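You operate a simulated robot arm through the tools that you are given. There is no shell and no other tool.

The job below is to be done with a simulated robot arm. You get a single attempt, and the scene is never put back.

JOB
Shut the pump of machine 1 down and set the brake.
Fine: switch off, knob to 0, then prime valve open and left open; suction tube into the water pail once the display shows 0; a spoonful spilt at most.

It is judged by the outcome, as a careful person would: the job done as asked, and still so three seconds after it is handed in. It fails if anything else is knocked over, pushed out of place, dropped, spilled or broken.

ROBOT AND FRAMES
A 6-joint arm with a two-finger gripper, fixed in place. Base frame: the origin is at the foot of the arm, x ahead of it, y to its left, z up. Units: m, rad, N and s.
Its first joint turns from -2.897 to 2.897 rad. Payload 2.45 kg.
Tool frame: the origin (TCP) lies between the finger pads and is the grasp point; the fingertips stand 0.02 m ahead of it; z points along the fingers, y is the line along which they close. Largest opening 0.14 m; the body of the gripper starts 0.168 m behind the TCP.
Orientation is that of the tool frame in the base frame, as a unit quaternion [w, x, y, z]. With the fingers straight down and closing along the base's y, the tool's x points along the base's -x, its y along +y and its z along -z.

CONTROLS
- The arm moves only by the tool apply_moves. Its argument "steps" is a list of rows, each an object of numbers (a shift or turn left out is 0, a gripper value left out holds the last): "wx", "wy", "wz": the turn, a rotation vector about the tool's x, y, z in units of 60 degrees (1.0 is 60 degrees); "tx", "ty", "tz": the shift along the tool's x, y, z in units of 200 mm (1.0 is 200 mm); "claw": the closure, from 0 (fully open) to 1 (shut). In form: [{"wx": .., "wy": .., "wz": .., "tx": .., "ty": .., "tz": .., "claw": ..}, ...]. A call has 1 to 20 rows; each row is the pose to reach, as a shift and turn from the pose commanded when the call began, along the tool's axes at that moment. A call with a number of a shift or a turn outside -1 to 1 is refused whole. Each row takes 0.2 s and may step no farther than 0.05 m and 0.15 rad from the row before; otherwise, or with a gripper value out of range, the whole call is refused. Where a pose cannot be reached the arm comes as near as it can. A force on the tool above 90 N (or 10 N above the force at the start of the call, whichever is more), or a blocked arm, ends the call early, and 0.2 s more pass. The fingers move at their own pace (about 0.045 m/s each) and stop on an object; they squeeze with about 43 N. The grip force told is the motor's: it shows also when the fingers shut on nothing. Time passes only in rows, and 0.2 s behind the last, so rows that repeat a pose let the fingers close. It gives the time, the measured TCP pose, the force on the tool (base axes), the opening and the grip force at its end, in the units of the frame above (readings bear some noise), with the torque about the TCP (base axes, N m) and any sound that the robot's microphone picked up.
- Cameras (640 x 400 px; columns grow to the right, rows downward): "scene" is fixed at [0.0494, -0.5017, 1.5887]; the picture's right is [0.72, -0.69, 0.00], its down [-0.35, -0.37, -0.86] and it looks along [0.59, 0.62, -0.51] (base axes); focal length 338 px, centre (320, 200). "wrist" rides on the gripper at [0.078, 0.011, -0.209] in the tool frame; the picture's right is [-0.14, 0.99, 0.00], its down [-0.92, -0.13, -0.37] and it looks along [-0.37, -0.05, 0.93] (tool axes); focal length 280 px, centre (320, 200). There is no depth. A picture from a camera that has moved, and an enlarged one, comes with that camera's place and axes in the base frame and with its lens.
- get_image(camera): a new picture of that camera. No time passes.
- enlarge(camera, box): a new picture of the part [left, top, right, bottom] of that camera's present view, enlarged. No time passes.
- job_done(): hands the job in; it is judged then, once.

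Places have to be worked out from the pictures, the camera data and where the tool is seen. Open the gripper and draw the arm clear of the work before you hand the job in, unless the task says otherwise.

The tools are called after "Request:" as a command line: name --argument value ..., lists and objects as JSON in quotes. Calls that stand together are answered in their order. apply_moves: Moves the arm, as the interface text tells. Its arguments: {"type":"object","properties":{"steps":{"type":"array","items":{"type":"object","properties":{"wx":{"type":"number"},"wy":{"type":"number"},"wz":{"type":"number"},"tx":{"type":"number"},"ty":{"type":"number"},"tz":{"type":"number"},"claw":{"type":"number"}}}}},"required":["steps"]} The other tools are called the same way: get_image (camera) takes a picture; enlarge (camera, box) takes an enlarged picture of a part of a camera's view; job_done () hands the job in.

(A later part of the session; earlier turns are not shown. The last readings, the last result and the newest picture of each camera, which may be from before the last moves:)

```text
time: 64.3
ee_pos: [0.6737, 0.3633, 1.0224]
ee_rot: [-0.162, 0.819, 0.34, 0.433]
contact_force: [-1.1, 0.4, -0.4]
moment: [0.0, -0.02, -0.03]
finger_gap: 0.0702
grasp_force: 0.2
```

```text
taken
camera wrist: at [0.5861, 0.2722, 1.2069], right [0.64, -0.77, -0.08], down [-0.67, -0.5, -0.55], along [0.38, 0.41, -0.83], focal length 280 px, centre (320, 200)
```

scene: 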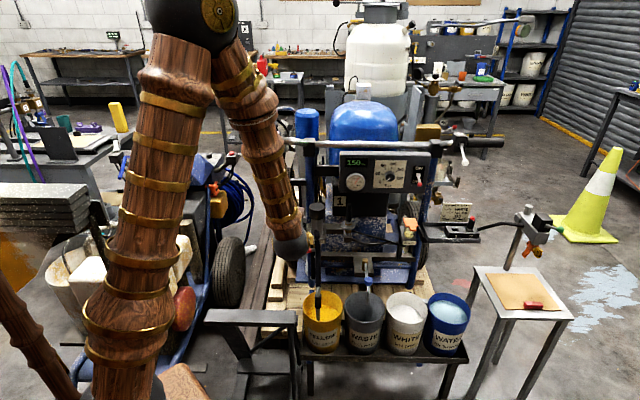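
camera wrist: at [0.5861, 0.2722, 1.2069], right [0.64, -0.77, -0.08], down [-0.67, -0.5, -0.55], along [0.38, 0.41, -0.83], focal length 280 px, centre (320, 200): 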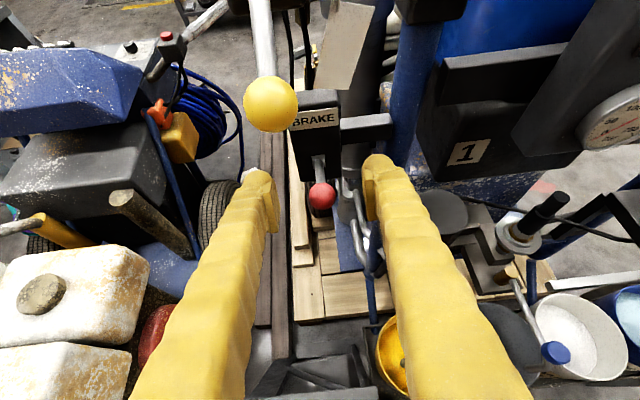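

The ball is exactly at the TCP. I close the fingers on it.

Request:
apply_moves --steps '[{"claw": 1}, {"claw": 1}, {"claw": 1}, {"claw": 1}]'

```text
time: 65.3
ee_pos: [0.6739, 0.3631, 1.0212]
ee_rot: [-0.161, 0.819, 0.339, 0.434]
contact_force: [28.0, -18.4, -4.1]
moment: [0.06, 0.05, 0.11]
finger_gap: 0.0173
grasp_force: 28.6
```

Gripped (gap 17 mm) with a small sideways load; I trim 2 mm to the right and start moving the lever down along its arc.

Request:
apply_moves --steps '[{"ty": 0.012}, {"ty": 0.012, "tx": -0.05, "tz": 0.008}, {"ty": 0.012, "tx": -0.1, "tz": 0.022}]'

Request:
get_image --camera "wrist"

```text
time: 66.1
ee_pos: [0.6689, 0.3555, 1.0038]
ee_rot: [-0.162, 0.818, 0.341, 0.434]
contact_force: [-24.7, 29.0, 15.0]
moment: [0.82, -0.91, 0.03]
finger_gap: 0.0172
grasp_force: 43.1
```

```text
taken
camera wrist: at [0.5815, 0.2644, 1.1884], right [0.64, -0.76, -0.08], down [-0.67, -0.5, -0.55], along [0.38, 0.41, -0.83], focal length 280 px, centre (320, 200)
```

wrist: 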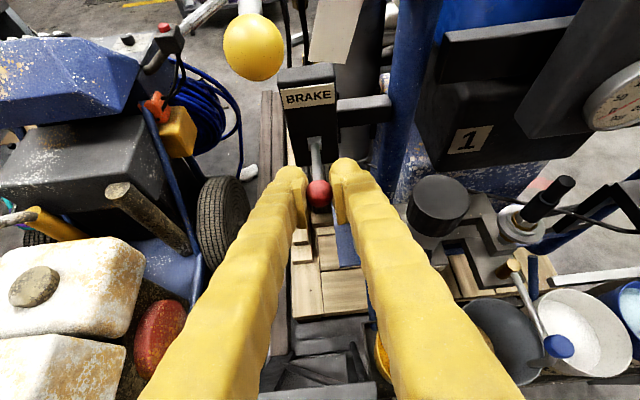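

The lever follows. I trim 1.3 mm back and continue down to the level position.

Request:
apply_moves --steps '[{"ty": -0.0065, "tx": -0.05, "tz": 0.02}, {"ty": -0.0065, "tx": -0.095, "tz": 0.048}, {"ty": -0.0065, "tx": -0.135, "tz": 0.082}, {"ty": -0.0065, "tx": -0.172, "tz": 0.12}]'

Request:
get_image --camera "wrist"

```text
time: 67.1
ee_pos: [0.6679, 0.356, 0.9615]
ee_rot: [-0.162, 0.818, 0.341, 0.433]
contact_force: [-53.9, 34.7, 7.9]
moment: [0.25, -1.06, -0.04]
finger_gap: 0.0169
grasp_force: 42.0
```

```text
taken
camera wrist: at [0.5811, 0.2638, 1.1452], right [0.64, -0.76, -0.08], down [-0.67, -0.5, -0.55], along [0.38, 0.4, -0.83], focal length 280 px, centre (320, 200)
```

wrist: 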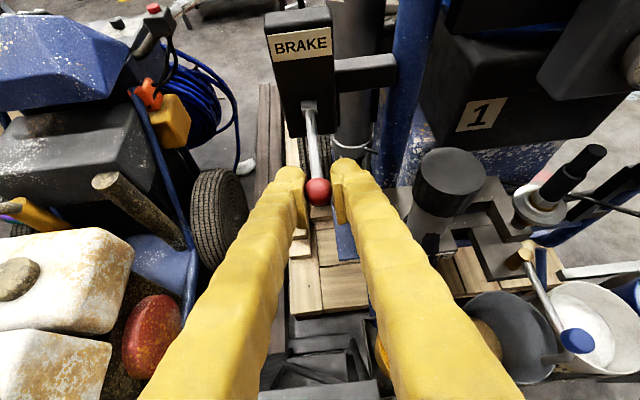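

The lever is below level now. I relieve the sideways load (2 mm left) and continue down to the lower stop.

Request:
apply_moves --steps '[{"ty": -0.011}, {"ty": -0.011, "tx": -0.03, "tz": 0.04}, {"ty": -0.011, "tx": -0.054, "tz": 0.087}]'

Request:
get_image --camera "wrist"

```text
time: 67.9
ee_pos: [0.6731, 0.3606, 0.942]
ee_rot: [-0.162, 0.819, 0.34, 0.434]
contact_force: [-24.4, -0.4, 1.2]
moment: [0.43, -0.72, -0.1]
finger_gap: 0.0167
grasp_force: 41.8
```

```text
taken
camera wrist: at [0.5868, 0.27, 1.126], right [0.64, -0.77, -0.08], down [-0.67, -0.5, -0.55], along [0.38, 0.4, -0.83], focal length 280 px, centre (320, 200)
```

wrist: 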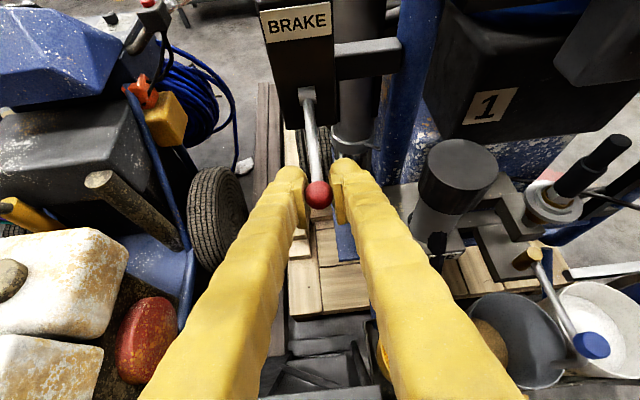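

No vertical resistance yet, so the stop is lower. I continue a little along the arc.

Request:
apply_moves --steps '[{"tx": -0.025, "tz": 0.04}, {"tx": -0.045, "tz": 0.08}]'

Request:
get_image --camera "wrist"

```text
time: 68.5
ee_pos: [0.6802, 0.3678, 0.9259]
ee_rot: [-0.162, 0.818, 0.341, 0.433]
contact_force: [-8.4, 0.5, 7.6]
moment: [0.55, -0.63, -0.05]
finger_gap: 0.0166
grasp_force: 42.0
```

```text
taken
camera wrist: at [0.5932, 0.2762, 1.1104], right [0.64, -0.77, -0.08], down [-0.67, -0.5, -0.55], along [0.38, 0.41, -0.83], focal length 280 px, centre (320, 200)
```

wrist: 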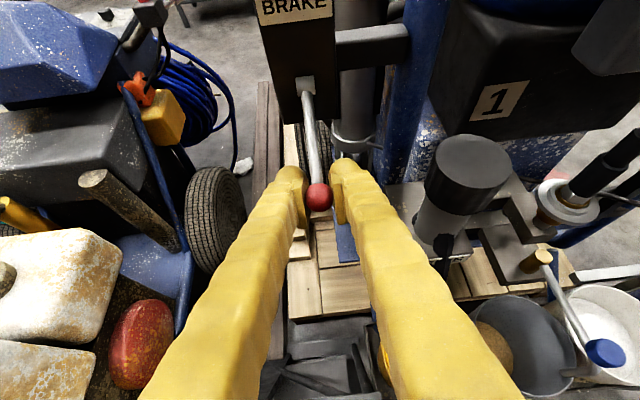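

Still moving freely (angle about −40°). I continue a little more along the arc.

Request:
apply_moves --steps '[{"tx": -0.012, "tz": 0.045}, {"tx": -0.018, "tz": 0.095}]'

Request:
enlarge --camera "wrist" --box '[230, 0, 400, 230]'

```text
time: 69.1
ee_pos: [0.6905, 0.3749, 0.9124]
ee_rot: [-0.162, 0.818, 0.341, 0.433]
contact_force: [1.5, 2.0, -3.1]
moment: [-0.02, -0.03, 0.02]
finger_gap: 0.0001
grasp_force: 29.4
```

```text
1.74 times, centred on (315, 115) of wrist
camera zoom: at [0.6032, 0.284, 1.0961], right [0.64, -0.77, -0.08], down [-0.67, -0.5, -0.55], along [0.38, 0.4, -0.83], focal length 488 px, centre (329, 348)
```

zoom: 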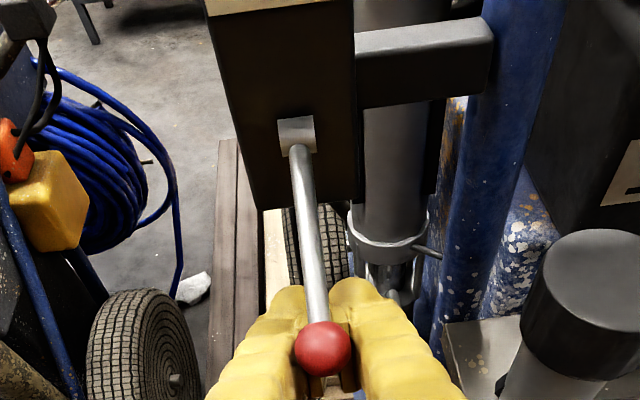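

The ball slipped out upward at its lower stop (gap 0, ball resting above the closed fingers). I go straight down first so as not to lift the lever, then back out.

Request:
apply_moves --steps '[{"tx": -0.06, "tz": 0.043}, {"tx": -0.123, "tz": 0.086}, {"tx": -0.21, "tz": -0.037}, {"tx": -0.294, "tz": -0.156}]'

Request:
get_image --camera "wrist"

Request:
enlarge --camera "scene" --box '[240, 140, 340, 240]'

```text
time: 70.1
ee_pos: [0.6489, 0.3327, 0.8816]
ee_rot: [-0.162, 0.818, 0.341, 0.434]
contact_force: [-0.3, -0.1, 0.2]
moment: [-0.02, 0.0, -0.01]
finger_gap: 0.0001
grasp_force: 29.3
```

```text
taken
camera wrist: at [0.5617, 0.2417, 1.067], right [0.64, -0.77, -0.08], down [-0.67, -0.5, -0.55], along [0.38, 0.4, -0.83], focal length 280 px, centre (320, 200)
```

wrist: 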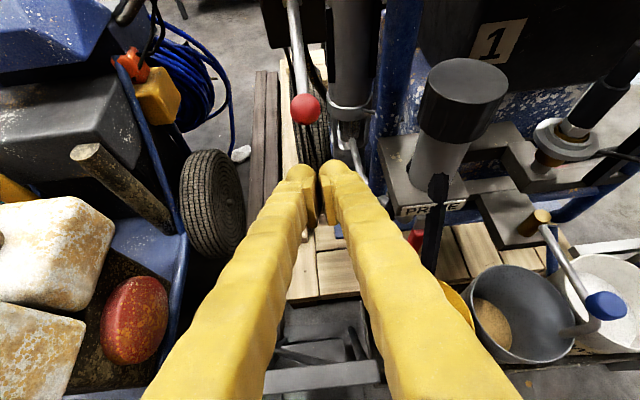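

```text
4.00 times, centred on (290, 190) of scene
camera zoom: at [0.0494, -0.5017, 1.5887], right [0.72, -0.69, 0.0], down [-0.35, -0.37, -0.86], along [0.59, 0.62, -0.51], focal length 1354 px, centre (440, 240)
```

zoom: 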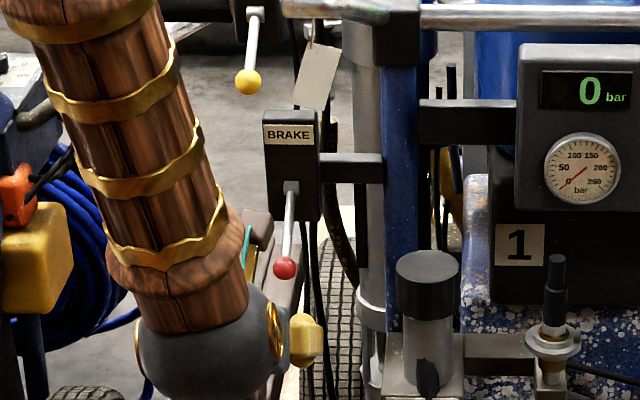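

The brake lever now stands fully down at its stop (ball at z≈0.925), display 0 bar. Next I look at the suction tube in the yellow pail from above: move right, tilt steeper and open the fingers.

Request:
apply_moves --steps '[{"tx": -0.105, "ty": 0.06, "tz": -0.08, "wy": -0.06}, {"tx": -0.21, "ty": 0.2, "tz": -0.1, "wy": -0.13}, {"tx": -0.316, "ty": 0.36, "tz": -0.12, "wy": -0.2, "claw": 0}, {"tx": -0.42, "ty": 0.49, "tz": -0.14, "wy": -0.27, "claw": 0}, {"tx": -0.526, "ty": 0.62, "tz": -0.15, "wy": -0.34, "claw": 0}, {"tx": -0.631, "ty": 0.743, "tz": -0.17, "wy": -0.417, "claw": 0}]'

Request:
get_image --camera "wrist"

Request:
get_image --camera "scene"

```text
time: 71.5
ee_pos: [0.6824, 0.1548, 0.8038]
ee_rot: [-0.084, 0.893, 0.368, 0.245]
contact_force: [0.1, -0.6, 0.1]
moment: [0.0, -0.01, 0.01]
finger_gap: 0.0878
grasp_force: 0.0
```

```text
taken
camera wrist: at [0.6586, 0.1272, 1.0239], right [0.61, -0.79, -0.04], down [-0.79, -0.6, -0.15], along [0.09, 0.12, -0.99], focal length 280 px, centre (320, 200)
```

wrist: 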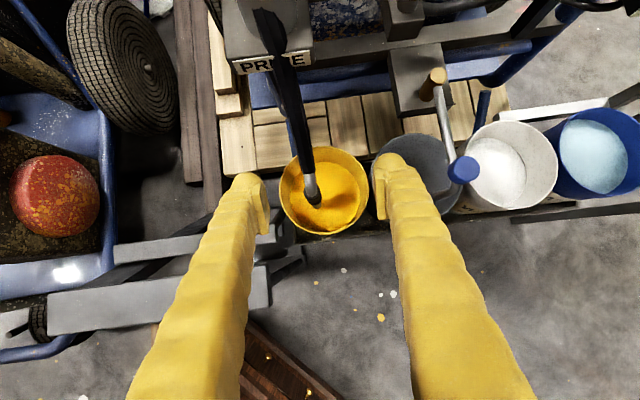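

```text
taken
```

scene: 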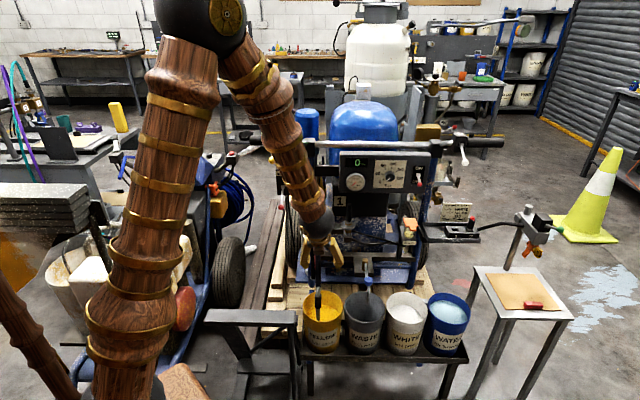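

Nearly top-down view of the pails now. I enlarge the suction tube and pail row.

Request:
enlarge --camera "wrist" --box '[230, 0, 400, 250]'

Request:
enlarge --camera "wrist" --box '[270, 130, 380, 240]'

Request:
enlarge --camera "scene" --box '[280, 220, 400, 370]'

Request:
enlarge --camera "wrist" --box '[360, 60, 640, 240]'

```text
1.60 times, centred on (315, 125) of wrist
camera zoom: at [0.6586, 0.1272, 1.0239], right [0.61, -0.79, -0.04], down [-0.79, -0.6, -0.15], along [0.09, 0.12, -0.99], focal length 449 px, centre (328, 320)
```

zoom: 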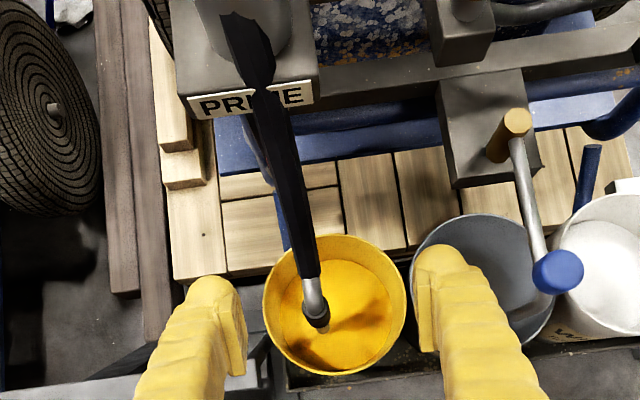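

```text
3.64 times, centred on (325, 185) of wrist
camera zoom: at [0.6586, 0.1272, 1.0239], right [0.61, -0.79, -0.04], down [-0.79, -0.6, -0.15], along [0.09, 0.12, -0.99], focal length 1020 px, centre (302, 254)
```

zoom: 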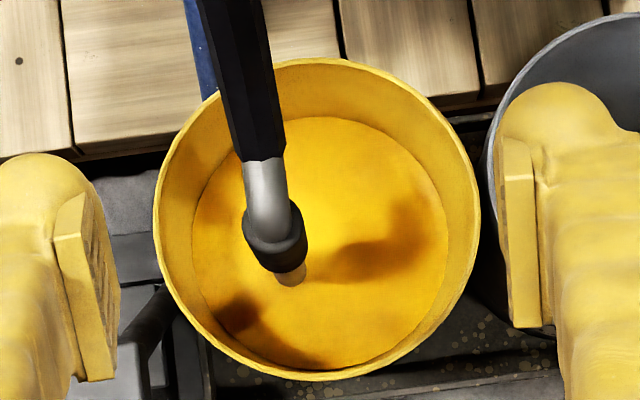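

```text
2.67 times, centred on (340, 295) of scene
camera zoom: at [0.0494, -0.5017, 1.5887], right [0.72, -0.69, 0.0], down [-0.35, -0.37, -0.86], along [0.59, 0.62, -0.51], focal length 903 px, centre (267, -53)
```

zoom: 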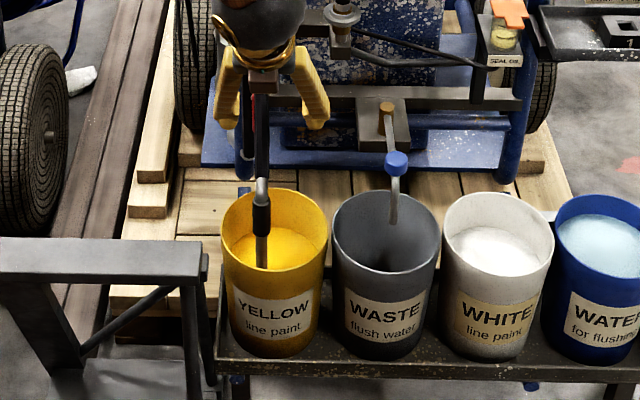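

```text
2.22 times, centred on (500, 150) of wrist
camera zoom: at [0.6586, 0.1272, 1.0239], right [0.61, -0.79, -0.04], down [-0.79, -0.6, -0.15], along [0.09, 0.12, -0.99], focal length 623 px, centre (-80, 311)
```

zoom: 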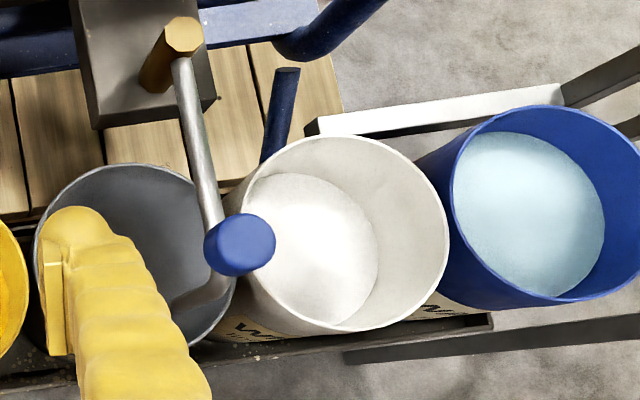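

The tube hangs vertically at about (0.698, 0.193), with a black collar (Ø30 mm) between z≈0.53 and 0.585, just above the rim (0.507). I move to a pre-grasp point in front of the collar with 45° tilt and the fingers opened to 70 mm.

Request:
apply_moves --steps '[{"tx": -0.09, "ty": -0.02, "tz": 0.134, "wy": 0.04, "claw": 0.5}, {"tx": -0.18, "ty": -0.04, "tz": 0.268, "wy": 0.08, "claw": 0.5}, {"tx": -0.27, "ty": -0.06, "tz": 0.403, "wy": 0.12, "claw": 0.5}, {"tx": -0.358, "ty": -0.08, "tz": 0.537, "wy": 0.17, "claw": 0.5}, {"tx": -0.447, "ty": -0.1, "tz": 0.67, "wy": 0.21, "claw": 0.5}, {"tx": -0.537, "ty": -0.112, "tz": 0.806, "wy": 0.25, "claw": 0.5}]'

Request:
get_image --camera "wrist"

Request:
enlarge --camera "scene" --box '[270, 220, 400, 350]'

```text
time: 72.9
ee_pos: [0.6631, 0.1589, 0.6095]
ee_rot: [-0.133, 0.853, 0.354, 0.36]
contact_force: [0.1, 0.3, 0.5]
moment: [0.02, 0.0, 0.0]
finger_gap: 0.07
grasp_force: 0.0
```

```text
taken
camera wrist: at [0.5996, 0.0915, 0.8119], right [0.62, -0.78, -0.07], down [-0.73, -0.55, -0.4], along [0.27, 0.3, -0.92], focal length 280 px, centre (320, 200)
```

wrist: 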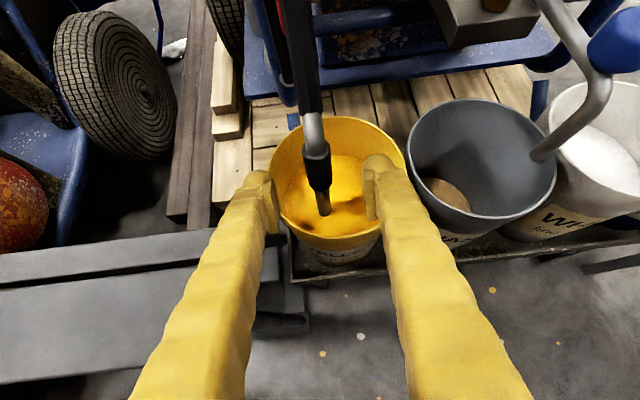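

```text
3.08 times, centred on (335, 285) of scene
camera zoom: at [0.0494, -0.5017, 1.5887], right [0.72, -0.69, 0.0], down [-0.35, -0.37, -0.86], along [0.59, 0.62, -0.51], focal length 1042 px, centre (274, -62)
```

zoom: 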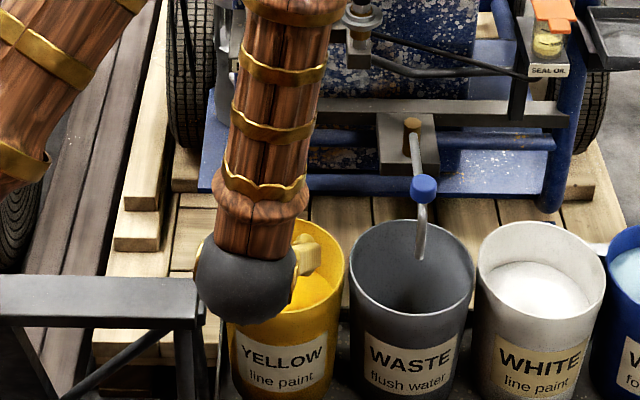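

The collar lies on the tool axis ~70 mm ahead. I advance and check before closing.

Request:
apply_moves --steps '[{"tz": 0.12}, {"tz": 0.24}, {"tz": 0.34}]'

Request:
get_image --camera "wrist"

```text
time: 73.7
ee_pos: [0.6987, 0.1922, 0.5619]
ee_rot: [-0.132, 0.853, 0.354, 0.361]
contact_force: [-0.5, 0.2, -0.5]
moment: [0.01, -0.03, 0.01]
finger_gap: 0.0701
grasp_force: 0.2
```

```text
taken
camera wrist: at [0.6354, 0.1234, 0.7649], right [0.62, -0.78, -0.07], down [-0.73, -0.55, -0.4], along [0.27, 0.3, -0.92], focal length 280 px, centre (320, 200)
```

wrist: 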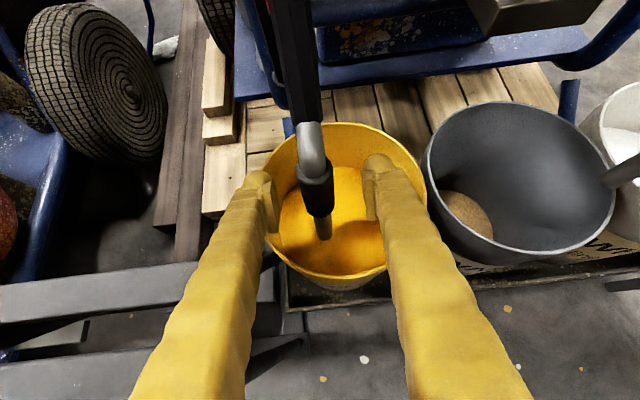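

The collar is exactly between the pads. I close the gripper on it.

Request:
apply_moves --steps '[{"claw": 1}, {"claw": 1}, {"claw": 1}, {"claw": 1}]'

Request:
get_image --camera "wrist"

```text
time: 74.7
ee_pos: [0.699, 0.1905, 0.5608]
ee_rot: [-0.133, 0.853, 0.354, 0.36]
contact_force: [0.1, 0.7, 0.2]
moment: [0.1, 0.01, 0.04]
finger_gap: 0.0258
grasp_force: 34.6
```

```text
taken
camera wrist: at [0.6353, 0.1232, 0.7649], right [0.62, -0.78, -0.07], down [-0.73, -0.55, -0.4], along [0.27, 0.3, -0.92], focal length 280 px, centre (320, 200)
```

wrist: 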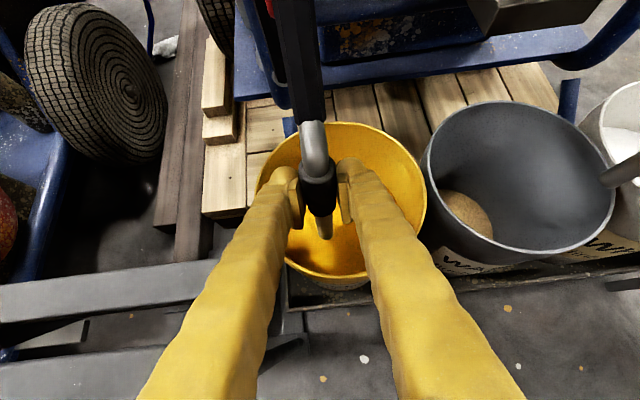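

Gripped at 26 mm with negligible load. I lift slowly straight up 10 cm, keeping the tip inside the yellow pail.

Request:
apply_moves --steps '[{"tx": 0.071, "ty": 0.003, "tz": -0.071}, {"tx": 0.142, "ty": 0.006, "tz": -0.141}, {"tx": 0.213, "ty": 0.008, "tz": -0.212}, {"tx": 0.283, "ty": 0.011, "tz": -0.282}, {"tx": 0.354, "ty": 0.014, "tz": -0.353}]'

Request:
get_image --camera "wrist"

Request:
enlarge --camera "scene" --box '[270, 200, 400, 350]'

```text
time: 75.9
ee_pos: [0.698, 0.1917, 0.6607]
ee_rot: [-0.131, 0.854, 0.353, 0.36]
contact_force: [-0.5, 0.0, -4.5]
moment: [-0.02, 0.03, 0.05]
finger_gap: 0.0253
grasp_force: 42.8
```

```text
taken
camera wrist: at [0.6345, 0.124, 0.8649], right [0.62, -0.78, -0.07], down [-0.73, -0.55, -0.4], along [0.27, 0.3, -0.92], focal length 280 px, centre (320, 200)
```

wrist: 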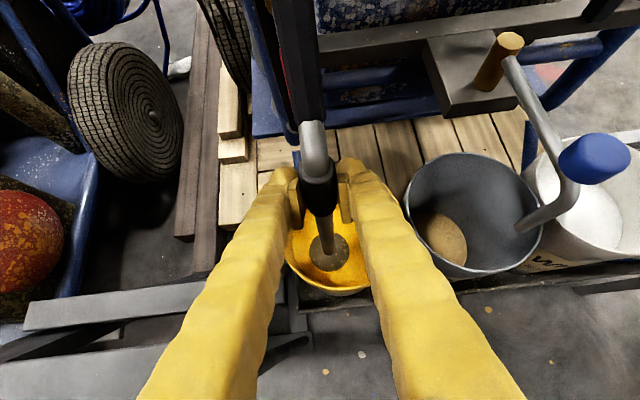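

```text
2.67 times, centred on (335, 275) of scene
camera zoom: at [0.0494, -0.5017, 1.5887], right [0.72, -0.69, 0.0], down [-0.35, -0.37, -0.86], along [0.59, 0.62, -0.51], focal length 903 px, centre (280, 0)
```

zoom: 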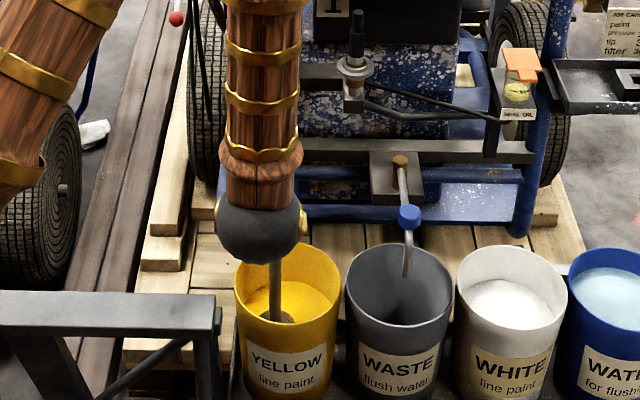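

The tube lifts freely (4.5 N weight) and it has a round strainer foot. I zoom in to see where the foot is relative to the paint.

Request:
enlarge --camera "wrist" --box '[260, 120, 400, 310]'

Request:
enlarge --camera "scene" --box '[300, 265, 370, 335]'

```text
2.11 times, centred on (330, 215) of wrist
camera zoom: at [0.6345, 0.124, 0.8649], right [0.62, -0.78, -0.07], down [-0.73, -0.55, -0.4], along [0.27, 0.3, -0.92], focal length 590 px, centre (299, 168)
```

zoom: 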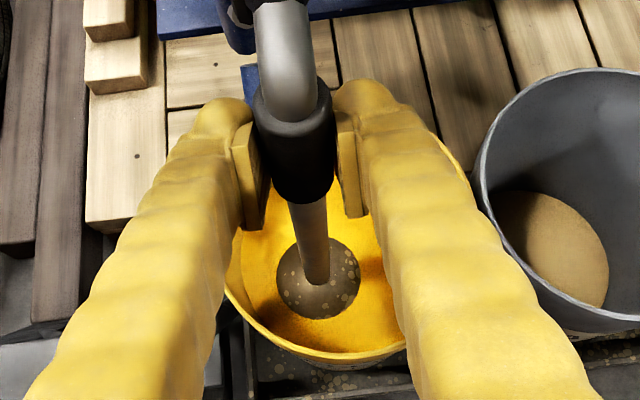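

```text
5.71 times, centred on (335, 300) of scene
camera zoom: at [0.0494, -0.5017, 1.5887], right [0.72, -0.69, 0.0], down [-0.35, -0.37, -0.86], along [0.59, 0.62, -0.51], focal length 1934 px, centre (234, -371)
```

zoom: 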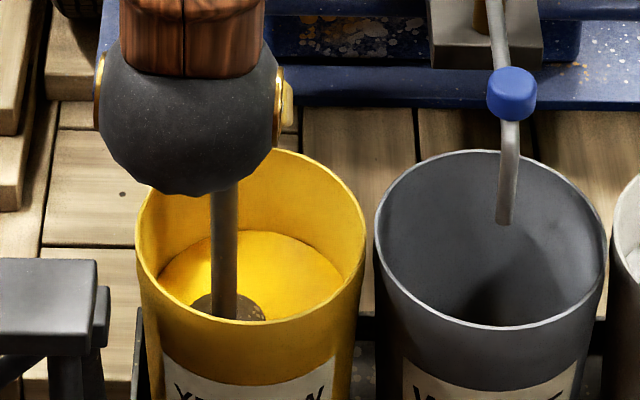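

The foot (Ø~60 mm disc) is ~0.235 m below the grip and now just above the paint surface, still below the rim. I raise 3 cm more and wait there so the paint drains back into the yellow pail.

Request:
apply_moves --steps '[{"tx": 0.053, "ty": 0.002, "tz": -0.053}, {"tx": 0.106, "ty": 0.004, "tz": -0.106}, {"tx": 0.106, "ty": 0.004, "tz": -0.106}, {"tx": 0.106, "ty": 0.004, "tz": -0.106}, {"tx": 0.106, "ty": 0.004, "tz": -0.106}, {"tx": 0.106, "ty": 0.004, "tz": -0.106}, {"tx": 0.106, "ty": 0.004, "tz": -0.106}, {"tx": 0.106, "ty": 0.004, "tz": -0.106}, {"tx": 0.106, "ty": 0.004, "tz": -0.106}, {"tx": 0.106, "ty": 0.004, "tz": -0.106}, {"tx": 0.106, "ty": 0.004, "tz": -0.106}, {"tx": 0.106, "ty": 0.004, "tz": -0.106}, {"tx": 0.106, "ty": 0.004, "tz": -0.106}, {"tx": 0.106, "ty": 0.004, "tz": -0.106}, {"tx": 0.106, "ty": 0.004, "tz": -0.106}]'

Request:
enlarge --camera "scene" --box '[300, 250, 370, 320]'

Request:
enlarge --camera "wrist" --box '[260, 120, 400, 310]'

```text
time: 79.1
ee_pos: [0.6977, 0.1927, 0.6916]
ee_rot: [-0.132, 0.853, 0.354, 0.36]
contact_force: [-0.3, 0.6, -4.8]
moment: [-0.05, 0.03, 0.05]
finger_gap: 0.0255
grasp_force: 43.6
```

```text
5.71 times, centred on (335, 285) of scene
camera zoom: at [0.0494, -0.5017, 1.5887], right [0.72, -0.69, 0.0], down [-0.35, -0.37, -0.86], along [0.59, 0.62, -0.51], focal length 1934 px, centre (234, -286)
```

zoom: 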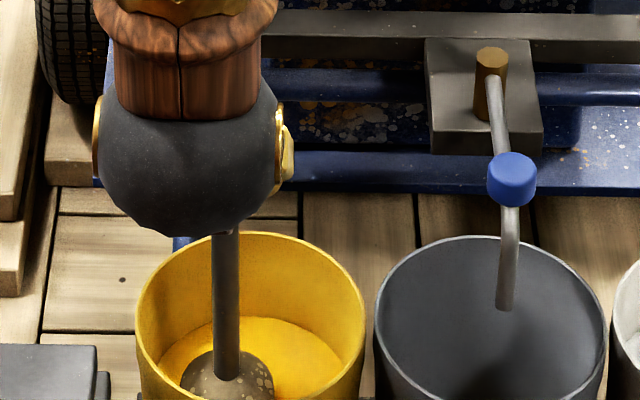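

```text
2.11 times, centred on (330, 215) of wrist
camera zoom: at [0.6347, 0.124, 0.8951], right [0.62, -0.78, -0.07], down [-0.73, -0.55, -0.4], along [0.27, 0.3, -0.92], focal length 590 px, centre (299, 168)
```

zoom: 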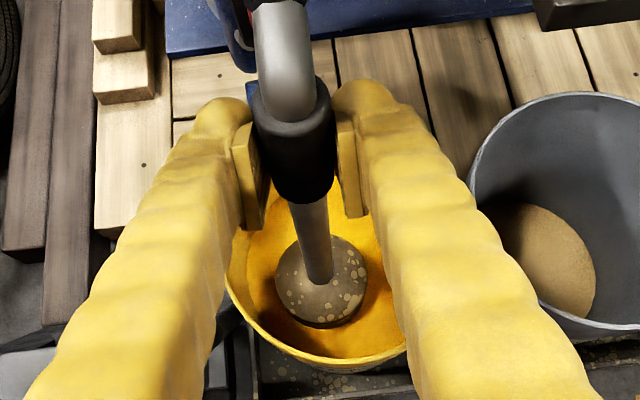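

The foot hangs above the paint, inside the pail. I wait four more seconds for it to drain.

Request:
apply_moves --steps '[{"tx": 0}, {"tx": 0}, {"tx": 0}, {"tx": 0}, {"tx": 0}, {"tx": 0}, {"tx": 0}, {"tx": 0}, {"tx": 0}, {"tx": 0}, {"tx": 0}, {"tx": 0}, {"tx": 0}, {"tx": 0}, {"tx": 0}, {"tx": 0}, {"tx": 0}, {"tx": 0}, {"tx": 0}, {"tx": 0}]'

Request:
enlarge --camera "wrist" --box '[260, 120, 400, 310]'

```text
time: 83.3
ee_pos: [0.6989, 0.191, 0.6908]
ee_rot: [-0.131, 0.854, 0.354, 0.359]
contact_force: [0.6, 0.2, -4.4]
moment: [-0.01, 0.01, -0.01]
finger_gap: 0.0252
grasp_force: 43.2
```

```text
2.11 times, centred on (330, 215) of wrist
camera zoom: at [0.6347, 0.124, 0.8951], right [0.62, -0.78, -0.07], down [-0.73, -0.55, -0.4], along [0.27, 0.3, -0.92], focal length 590 px, centre (299, 168)
```

zoom: 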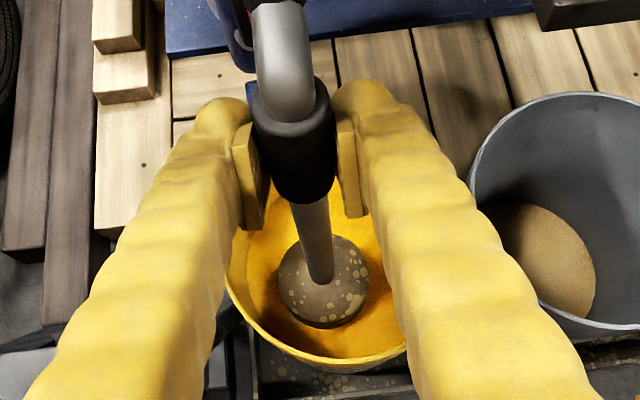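

Drained visibly; I wait a little longer and meanwhile measure the water pail's rim in the scene camera.

Request:
apply_moves --steps '[{"tx": 0}, {"tx": 0}, {"tx": 0}, {"tx": 0}, {"tx": 0}, {"tx": 0}, {"tx": 0}, {"tx": 0}, {"tx": 0}, {"tx": 0}, {"tx": 0}, {"tx": 0}, {"tx": 0}, {"tx": 0}, {"tx": 0}]'

Request:
enlarge --camera "scene" --box '[380, 260, 500, 370]'

Request:
enlarge --camera "scene" --box '[290, 260, 410, 370]'

```text
time: 86.5
ee_pos: [0.6978, 0.1925, 0.6911]
ee_rot: [-0.132, 0.853, 0.354, 0.36]
contact_force: [-0.2, 0.8, -5.0]
moment: [-0.05, 0.01, -0.02]
finger_gap: 0.0256
grasp_force: 42.6
```

```text
3.64 times, centred on (440, 315) of scene
camera zoom: at [0.0494, -0.5017, 1.5887], right [0.72, -0.69, 0.0], down [-0.35, -0.37, -0.86], along [0.59, 0.62, -0.51], focal length 1231 px, centre (-116, -218)
```

zoom: 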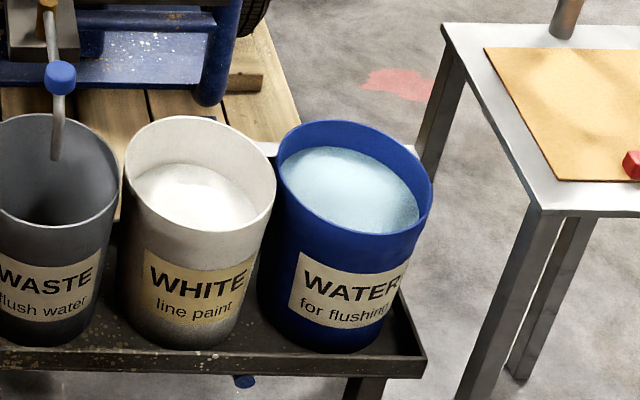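

```text
3.64 times, centred on (350, 315) of scene
camera zoom: at [0.0494, -0.5017, 1.5887], right [0.72, -0.69, 0.0], down [-0.35, -0.37, -0.86], along [0.59, 0.62, -0.51], focal length 1231 px, centre (211, -218)
```

zoom: 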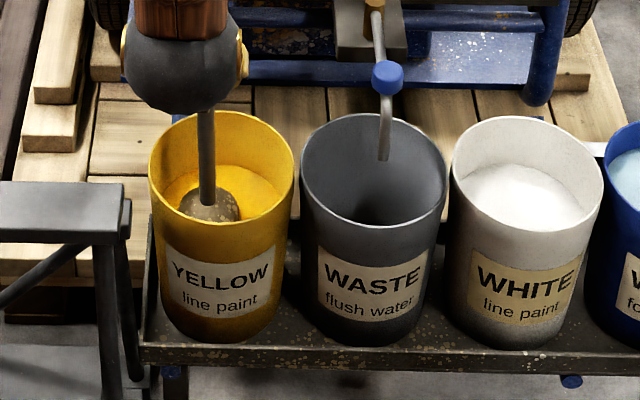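

Water pail centre comes to about (1.08, −0.18). I lift the tube straight up so the foot clears the rim by ~6 cm.

Request:
apply_moves --steps '[{"tx": 0.07, "ty": 0.003, "tz": -0.07}, {"tx": 0.14, "ty": 0.005, "tz": -0.14}, {"tx": 0.21, "ty": 0.008, "tz": -0.21}, {"tx": 0.28, "ty": 0.011, "tz": -0.28}, {"tx": 0.35, "ty": 0.013, "tz": -0.35}, {"tx": 0.42, "ty": 0.016, "tz": -0.42}, {"tx": 0.42, "ty": 0.016, "tz": -0.42}]'

Request:
enlarge --camera "scene" --box '[280, 200, 420, 350]'

Request:
get_image --camera "wrist"

```text
time: 88.1
ee_pos: [0.6963, 0.1942, 0.8082]
ee_rot: [-0.131, 0.853, 0.353, 0.36]
contact_force: [0.1, -0.6, -5.0]
moment: [-0.04, 0.05, 0.02]
finger_gap: 0.0253
grasp_force: 43.0
```

```text
2.67 times, centred on (350, 275) of scene
camera zoom: at [0.0494, -0.5017, 1.5887], right [0.72, -0.69, 0.0], down [-0.35, -0.37, -0.86], along [0.59, 0.62, -0.51], focal length 903 px, centre (240, 0)
```

zoom: 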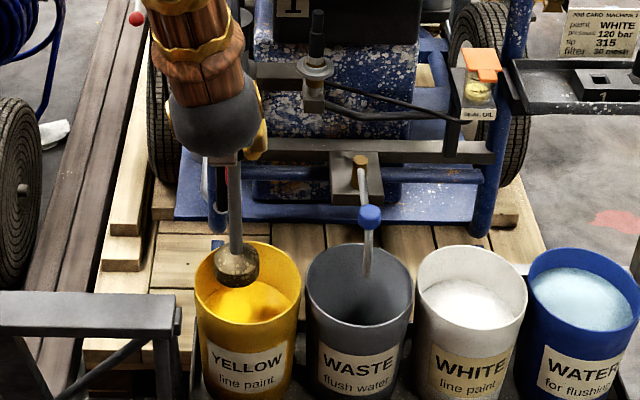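

```text
taken
camera wrist: at [0.6336, 0.1262, 1.013], right [0.62, -0.78, -0.07], down [-0.73, -0.55, -0.4], along [0.27, 0.3, -0.92], focal length 280 px, centre (320, 200)
```

wrist: 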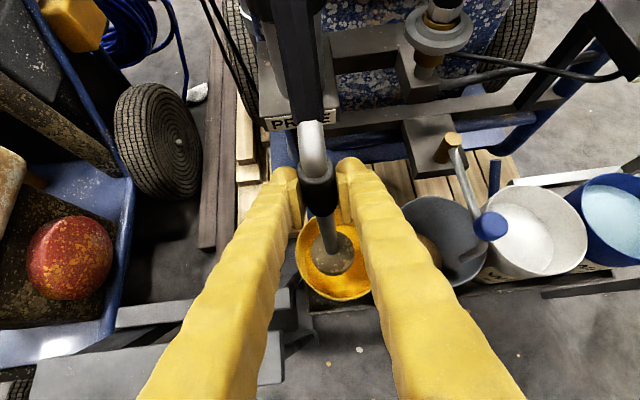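

The tube hangs free with the foot ~5 cm above the rim. I now carry it to the right, swinging to the front of the return pipe over the waste pail.

Request:
apply_moves --steps '[{"tx": -0.064, "ty": 0.149, "tz": -0.0585}, {"tx": -0.132, "ty": 0.298, "tz": -0.12}, {"tx": -0.196, "ty": 0.457, "tz": -0.179}, {"tx": -0.264, "ty": 0.616, "tz": -0.241}, {"tx": -0.329, "ty": 0.775, "tz": -0.299}, {"tx": -0.389, "ty": 0.936, "tz": -0.353}]'

Request:
get_image --camera "scene"

Request:
get_image --camera "wrist"

```text
time: 89.5
ee_pos: [0.7531, -0.0155, 0.8094]
ee_rot: [-0.133, 0.853, 0.354, 0.361]
contact_force: [0.2, -0.7, -4.8]
moment: [0.0, 0.03, -0.03]
finger_gap: 0.0257
grasp_force: 42.8
```

```text
taken
```

scene: 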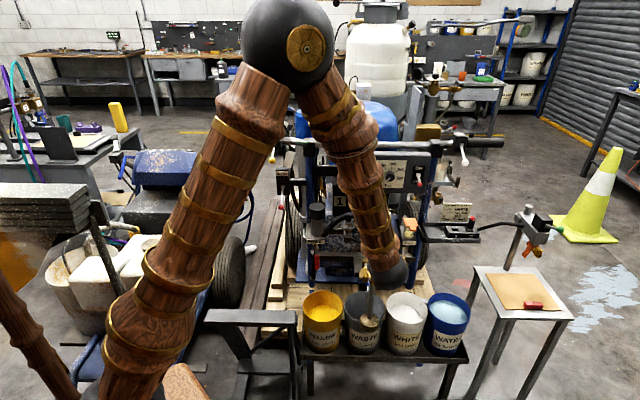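

```text
taken
camera wrist: at [0.6902, -0.0832, 1.013], right [0.62, -0.78, -0.07], down [-0.73, -0.55, -0.4], along [0.27, 0.3, -0.92], focal length 280 px, centre (320, 200)
```

wrist: 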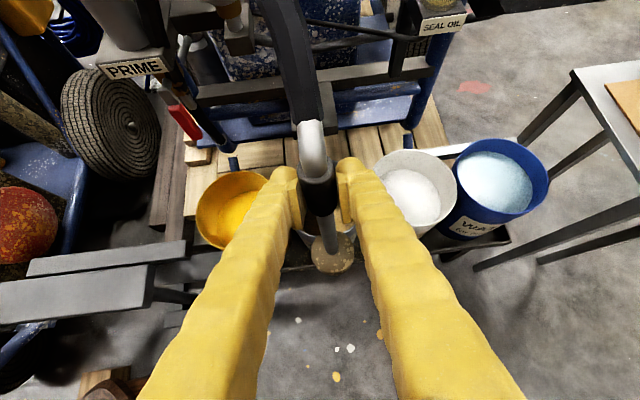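

The hose follows without load, and the foot passes in front of the return pipe. I continue in front of the white pail and yaw the tool about the vertical by −44° for reach.

Request:
apply_moves --steps '[{"tx": -0.012, "ty": 0.158, "tz": -0.005, "wx": -0.086, "wy": -0.003, "wz": 0.086}, {"tx": -0.023, "ty": 0.316, "tz": -0.01, "wx": -0.172, "wy": -0.007, "wz": 0.171}, {"tx": -0.035, "ty": 0.475, "tz": -0.016, "wx": -0.258, "wy": -0.01, "wz": 0.257}, {"tx": -0.046, "ty": 0.633, "tz": -0.021, "wx": -0.344, "wy": -0.013, "wz": 0.343}, {"tx": -0.058, "ty": 0.791, "tz": -0.026, "wx": -0.43, "wy": -0.017, "wz": 0.428}, {"tx": -0.069, "ty": 0.949, "tz": -0.031, "wx": -0.516, "wy": -0.02, "wz": 0.514}]'

Request:
get_image --camera "wrist"

Request:
enlarge --camera "scene" --box '[300, 220, 500, 380]'

```text
time: 90.9
ee_pos: [0.8758, -0.1609, 0.8101]
ee_rot: [0.011, 0.924, 0.012, 0.383]
contact_force: [1.4, -0.1, -4.6]
moment: [0.0, 0.03, 0.01]
finger_gap: 0.0252
grasp_force: 42.8
```

```text
taken
camera wrist: at [0.7831, -0.1657, 1.014], right [-0.09, -0.99, -0.07], down [-0.91, 0.11, -0.4], along [0.4, 0.03, -0.92], focal length 280 px, centre (320, 200)
```

wrist: 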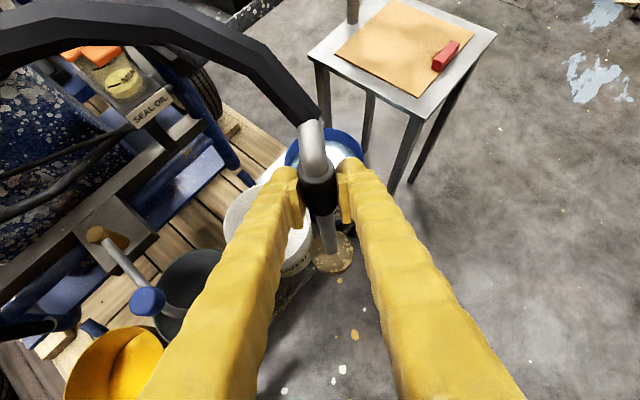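

```text
2.50 times, centred on (400, 300) of scene
camera zoom: at [0.0494, -0.5017, 1.5887], right [0.72, -0.69, 0.0], down [-0.35, -0.37, -0.86], along [0.59, 0.62, -0.51], focal length 846 px, centre (120, -50)
```

zoom: 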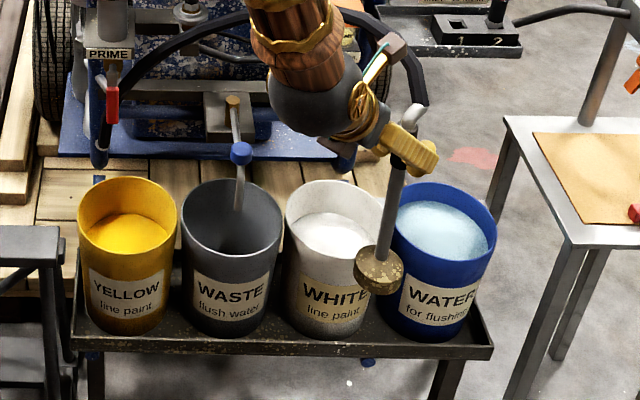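

The tube is now in front of the white/water pails, hanging nearly vertical (foot offset < 1 cm from the TCP). I go around the white pail's rim and in over the centre of the water pail.

Request:
apply_moves --steps '[{"tx": 0.097, "ty": 0.136, "tz": 0.103}, {"tx": 0.195, "ty": 0.271, "tz": 0.206}, {"tx": 0.319, "ty": 0.295, "tz": 0.331}, {"tx": 0.443, "ty": 0.319, "tz": 0.457}, {"tx": 0.543, "ty": 0.243, "tz": 0.554}, {"tx": 0.643, "ty": 0.167, "tz": 0.651}, {"tx": 0.743, "ty": 0.09, "tz": 0.748}, {"tx": 0.743, "ty": 0.09, "tz": 0.748}]'

Request:
get_image --camera "wrist"

Request:
enlarge --camera "scene" --box '[330, 220, 530, 380]'

```text
time: 92.7
ee_pos: [1.0884, -0.1747, 0.8094]
ee_rot: [0.012, 0.923, 0.011, 0.384]
contact_force: [-1.1, -0.8, -4.8]
moment: [-0.01, 0.06, -0.04]
finger_gap: 0.0254
grasp_force: 43.0
```

```text
taken
camera wrist: at [0.9951, -0.1802, 1.0125], right [-0.09, -0.99, -0.07], down [-0.91, 0.11, -0.4], along [0.4, 0.03, -0.92], focal length 280 px, centre (320, 200)
```

wrist: 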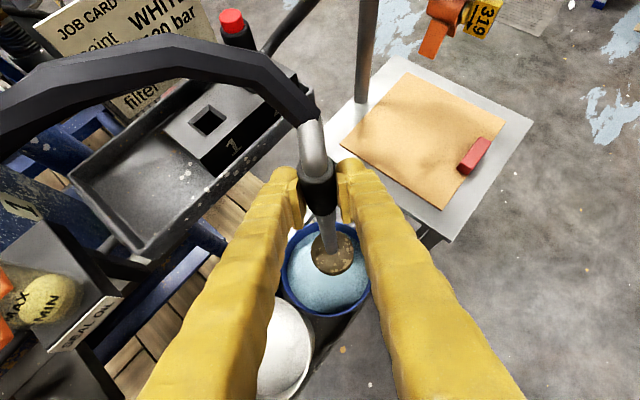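

```text
2.50 times, centred on (430, 300) of scene
camera zoom: at [0.0494, -0.5017, 1.5887], right [0.72, -0.69, 0.0], down [-0.35, -0.37, -0.86], along [0.59, 0.62, -0.51], focal length 846 px, centre (45, -50)
```

zoom: 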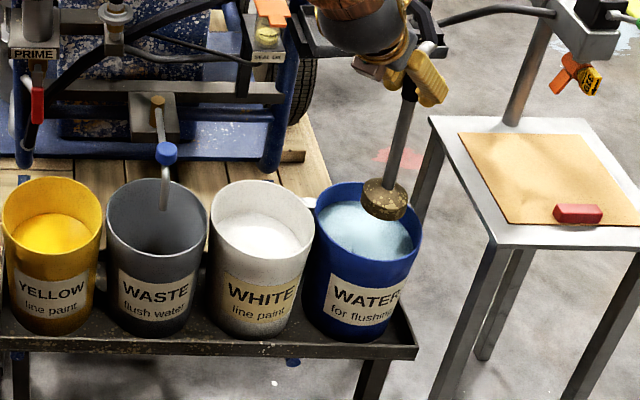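

The tube is over the water pail. I zoom on it to refine the centring before lowering.

Request:
enlarge --camera "wrist" --box '[260, 190, 400, 340]'

```text
2.67 times, centred on (330, 265) of wrist
camera zoom: at [0.9951, -0.1802, 1.0125], right [-0.09, -0.99, -0.07], down [-0.91, 0.11, -0.4], along [0.4, 0.03, -0.92], focal length 748 px, centre (293, 27)
```

zoom: 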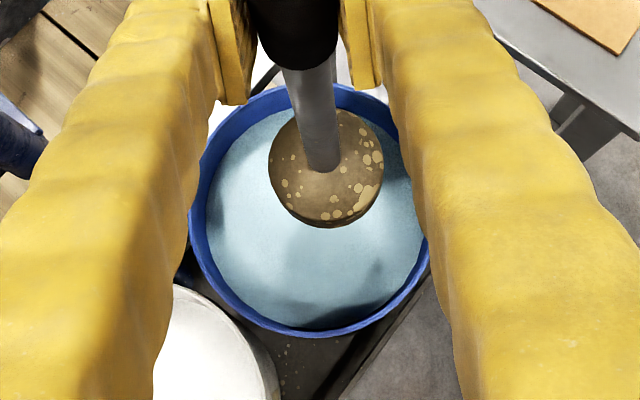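

Rim centre is ~1 cm toward +y of the foot. I correct by 9 mm and lower the tube into the water pail to TCP z≈0.61.

Request:
apply_moves --steps '[{"tx": -0.009, "ty": -0.045, "tz": -0.011}, {"tx": -0.0975, "ty": -0.049, "tz": 0.0775}, {"tx": -0.186, "ty": -0.052, "tz": 0.166}, {"tx": -0.2745, "ty": -0.056, "tz": 0.2545}, {"tx": -0.363, "ty": -0.06, "tz": 0.343}, {"tx": -0.4515, "ty": -0.063, "tz": 0.4315}, {"tx": -0.54, "ty": -0.067, "tz": 0.52}, {"tx": -0.6285, "ty": -0.071, "tz": 0.6085}, {"tx": -0.717, "ty": -0.075, "tz": 0.697}]'

Request:
get_image --camera "wrist"

Request:
enlarge --camera "scene" --box '[380, 240, 520, 370]'

```text
time: 94.7
ee_pos: [1.0855, -0.1676, 0.6099]
ee_rot: [0.011, 0.923, 0.011, 0.384]
contact_force: [1.0, -0.1, -4.2]
moment: [0.02, 0.02, 0.02]
finger_gap: 0.0255
grasp_force: 43.2
```

```text
taken
camera wrist: at [0.9922, -0.1737, 0.8132], right [-0.09, -0.99, -0.07], down [-0.91, 0.11, -0.4], along [0.4, 0.03, -0.91], focal length 280 px, centre (320, 200)
```

wrist: 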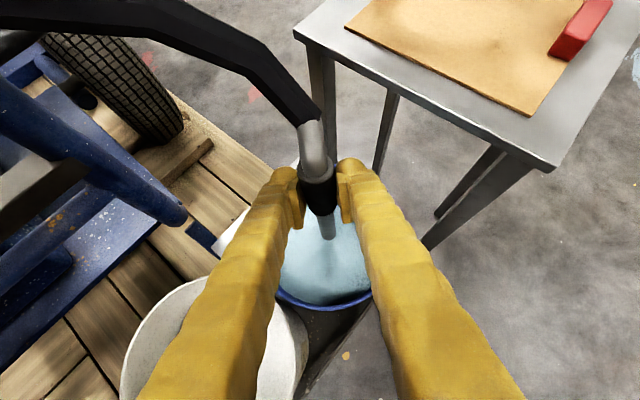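

```text
3.08 times, centred on (450, 305) of scene
camera zoom: at [0.0494, -0.5017, 1.5887], right [0.72, -0.69, 0.0], down [-0.35, -0.37, -0.86], along [0.59, 0.62, -0.51], focal length 1042 px, centre (-80, -123)
```

zoom: 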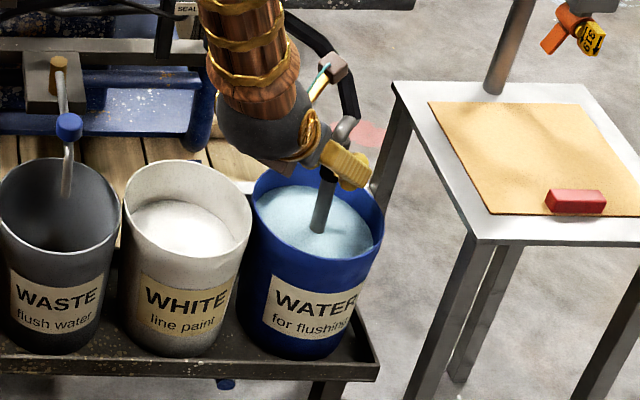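

The foot is submerged in the water. I lower further in small steps until it rests on the bottom.

Request:
apply_moves --steps '[{"tx": -0.0354, "ty": -0.0015, "tz": 0.0354}, {"tx": -0.0708, "ty": -0.003, "tz": 0.0708}, {"tx": -0.106, "ty": -0.0045, "tz": 0.106}, {"tx": -0.13, "ty": -0.0055, "tz": 0.13}]'

```text
time: 95.7
ee_pos: [1.0854, -0.1681, 0.5734]
ee_rot: [0.011, 0.923, 0.01, 0.385]
contact_force: [0.7, -0.6, -4.9]
moment: [-0.01, 0.09, 0.01]
finger_gap: 0.0253
grasp_force: 42.7
```

Weight is still carried by the gripper (−4.9 N). I keep lowering in 4 mm steps.

Request:
apply_moves --steps '[{"tx": -0.0142, "tz": 0.0142}, {"tx": -0.0283, "tz": 0.0283}, {"tx": -0.0425, "tz": 0.0425}, {"tx": -0.0425, "tz": 0.0425}]'

```text
time: 96.7
ee_pos: [1.0848, -0.167, 0.5627]
ee_rot: [0.012, 0.923, 0.01, 0.384]
contact_force: [-1.3, -0.9, 6.4]
moment: [0.03, 0.43, 0.09]
finger_gap: 0.0256
grasp_force: 42.8
```

The foot now touches the bottom (+6 N). I relieve by 1.5 mm and open the fingers only part-way to see whether the tube stands by itself.

Request:
apply_moves --steps '[{"tx": 0.005, "tz": -0.005}, {"tx": 0.005, "tz": -0.005, "claw": 0.72}, {"tx": 0.005, "tz": -0.005, "claw": 0.72}, {"tx": 0.005, "tz": -0.005, "claw": 0.72}, {"tx": 0.005, "tz": -0.005, "claw": 0.72}, {"tx": 0.005, "tz": -0.005, "claw": 0.72}]'

Request:
get_image --camera "wrist"

Request:
enlarge --camera "scene" --box '[380, 240, 520, 370]'

```text
time: 98.1
ee_pos: [1.0848, -0.1681, 0.5624]
ee_rot: [0.012, 0.923, 0.01, 0.384]
contact_force: [0.0, 0.2, -0.4]
moment: [0.01, -0.01, 0.01]
finger_gap: 0.0391
grasp_force: 0.1
```

```text
taken
camera wrist: at [0.9911, -0.1731, 0.7661], right [-0.09, -0.99, -0.07], down [-0.91, 0.11, -0.4], along [0.4, 0.03, -0.92], focal length 280 px, centre (320, 200)
```

wrist: 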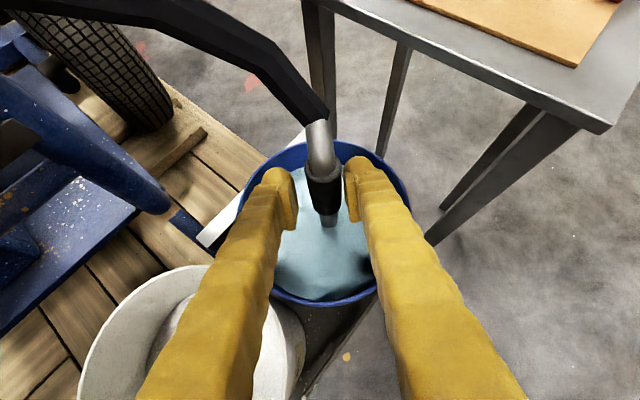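

```text
3.08 times, centred on (450, 305) of scene
camera zoom: at [0.0494, -0.5017, 1.5887], right [0.72, -0.69, 0.0], down [-0.35, -0.37, -0.86], along [0.59, 0.62, -0.51], focal length 1042 px, centre (-80, -123)
```

zoom: 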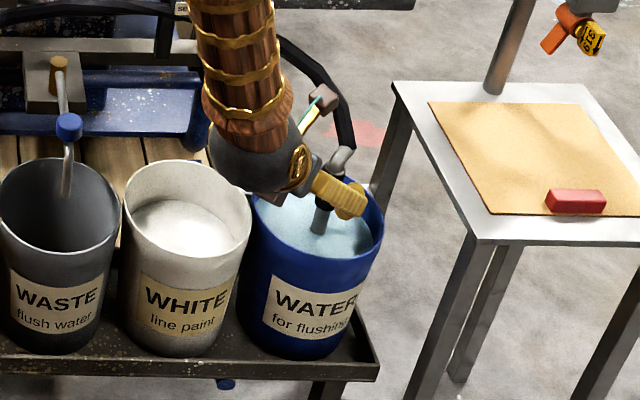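

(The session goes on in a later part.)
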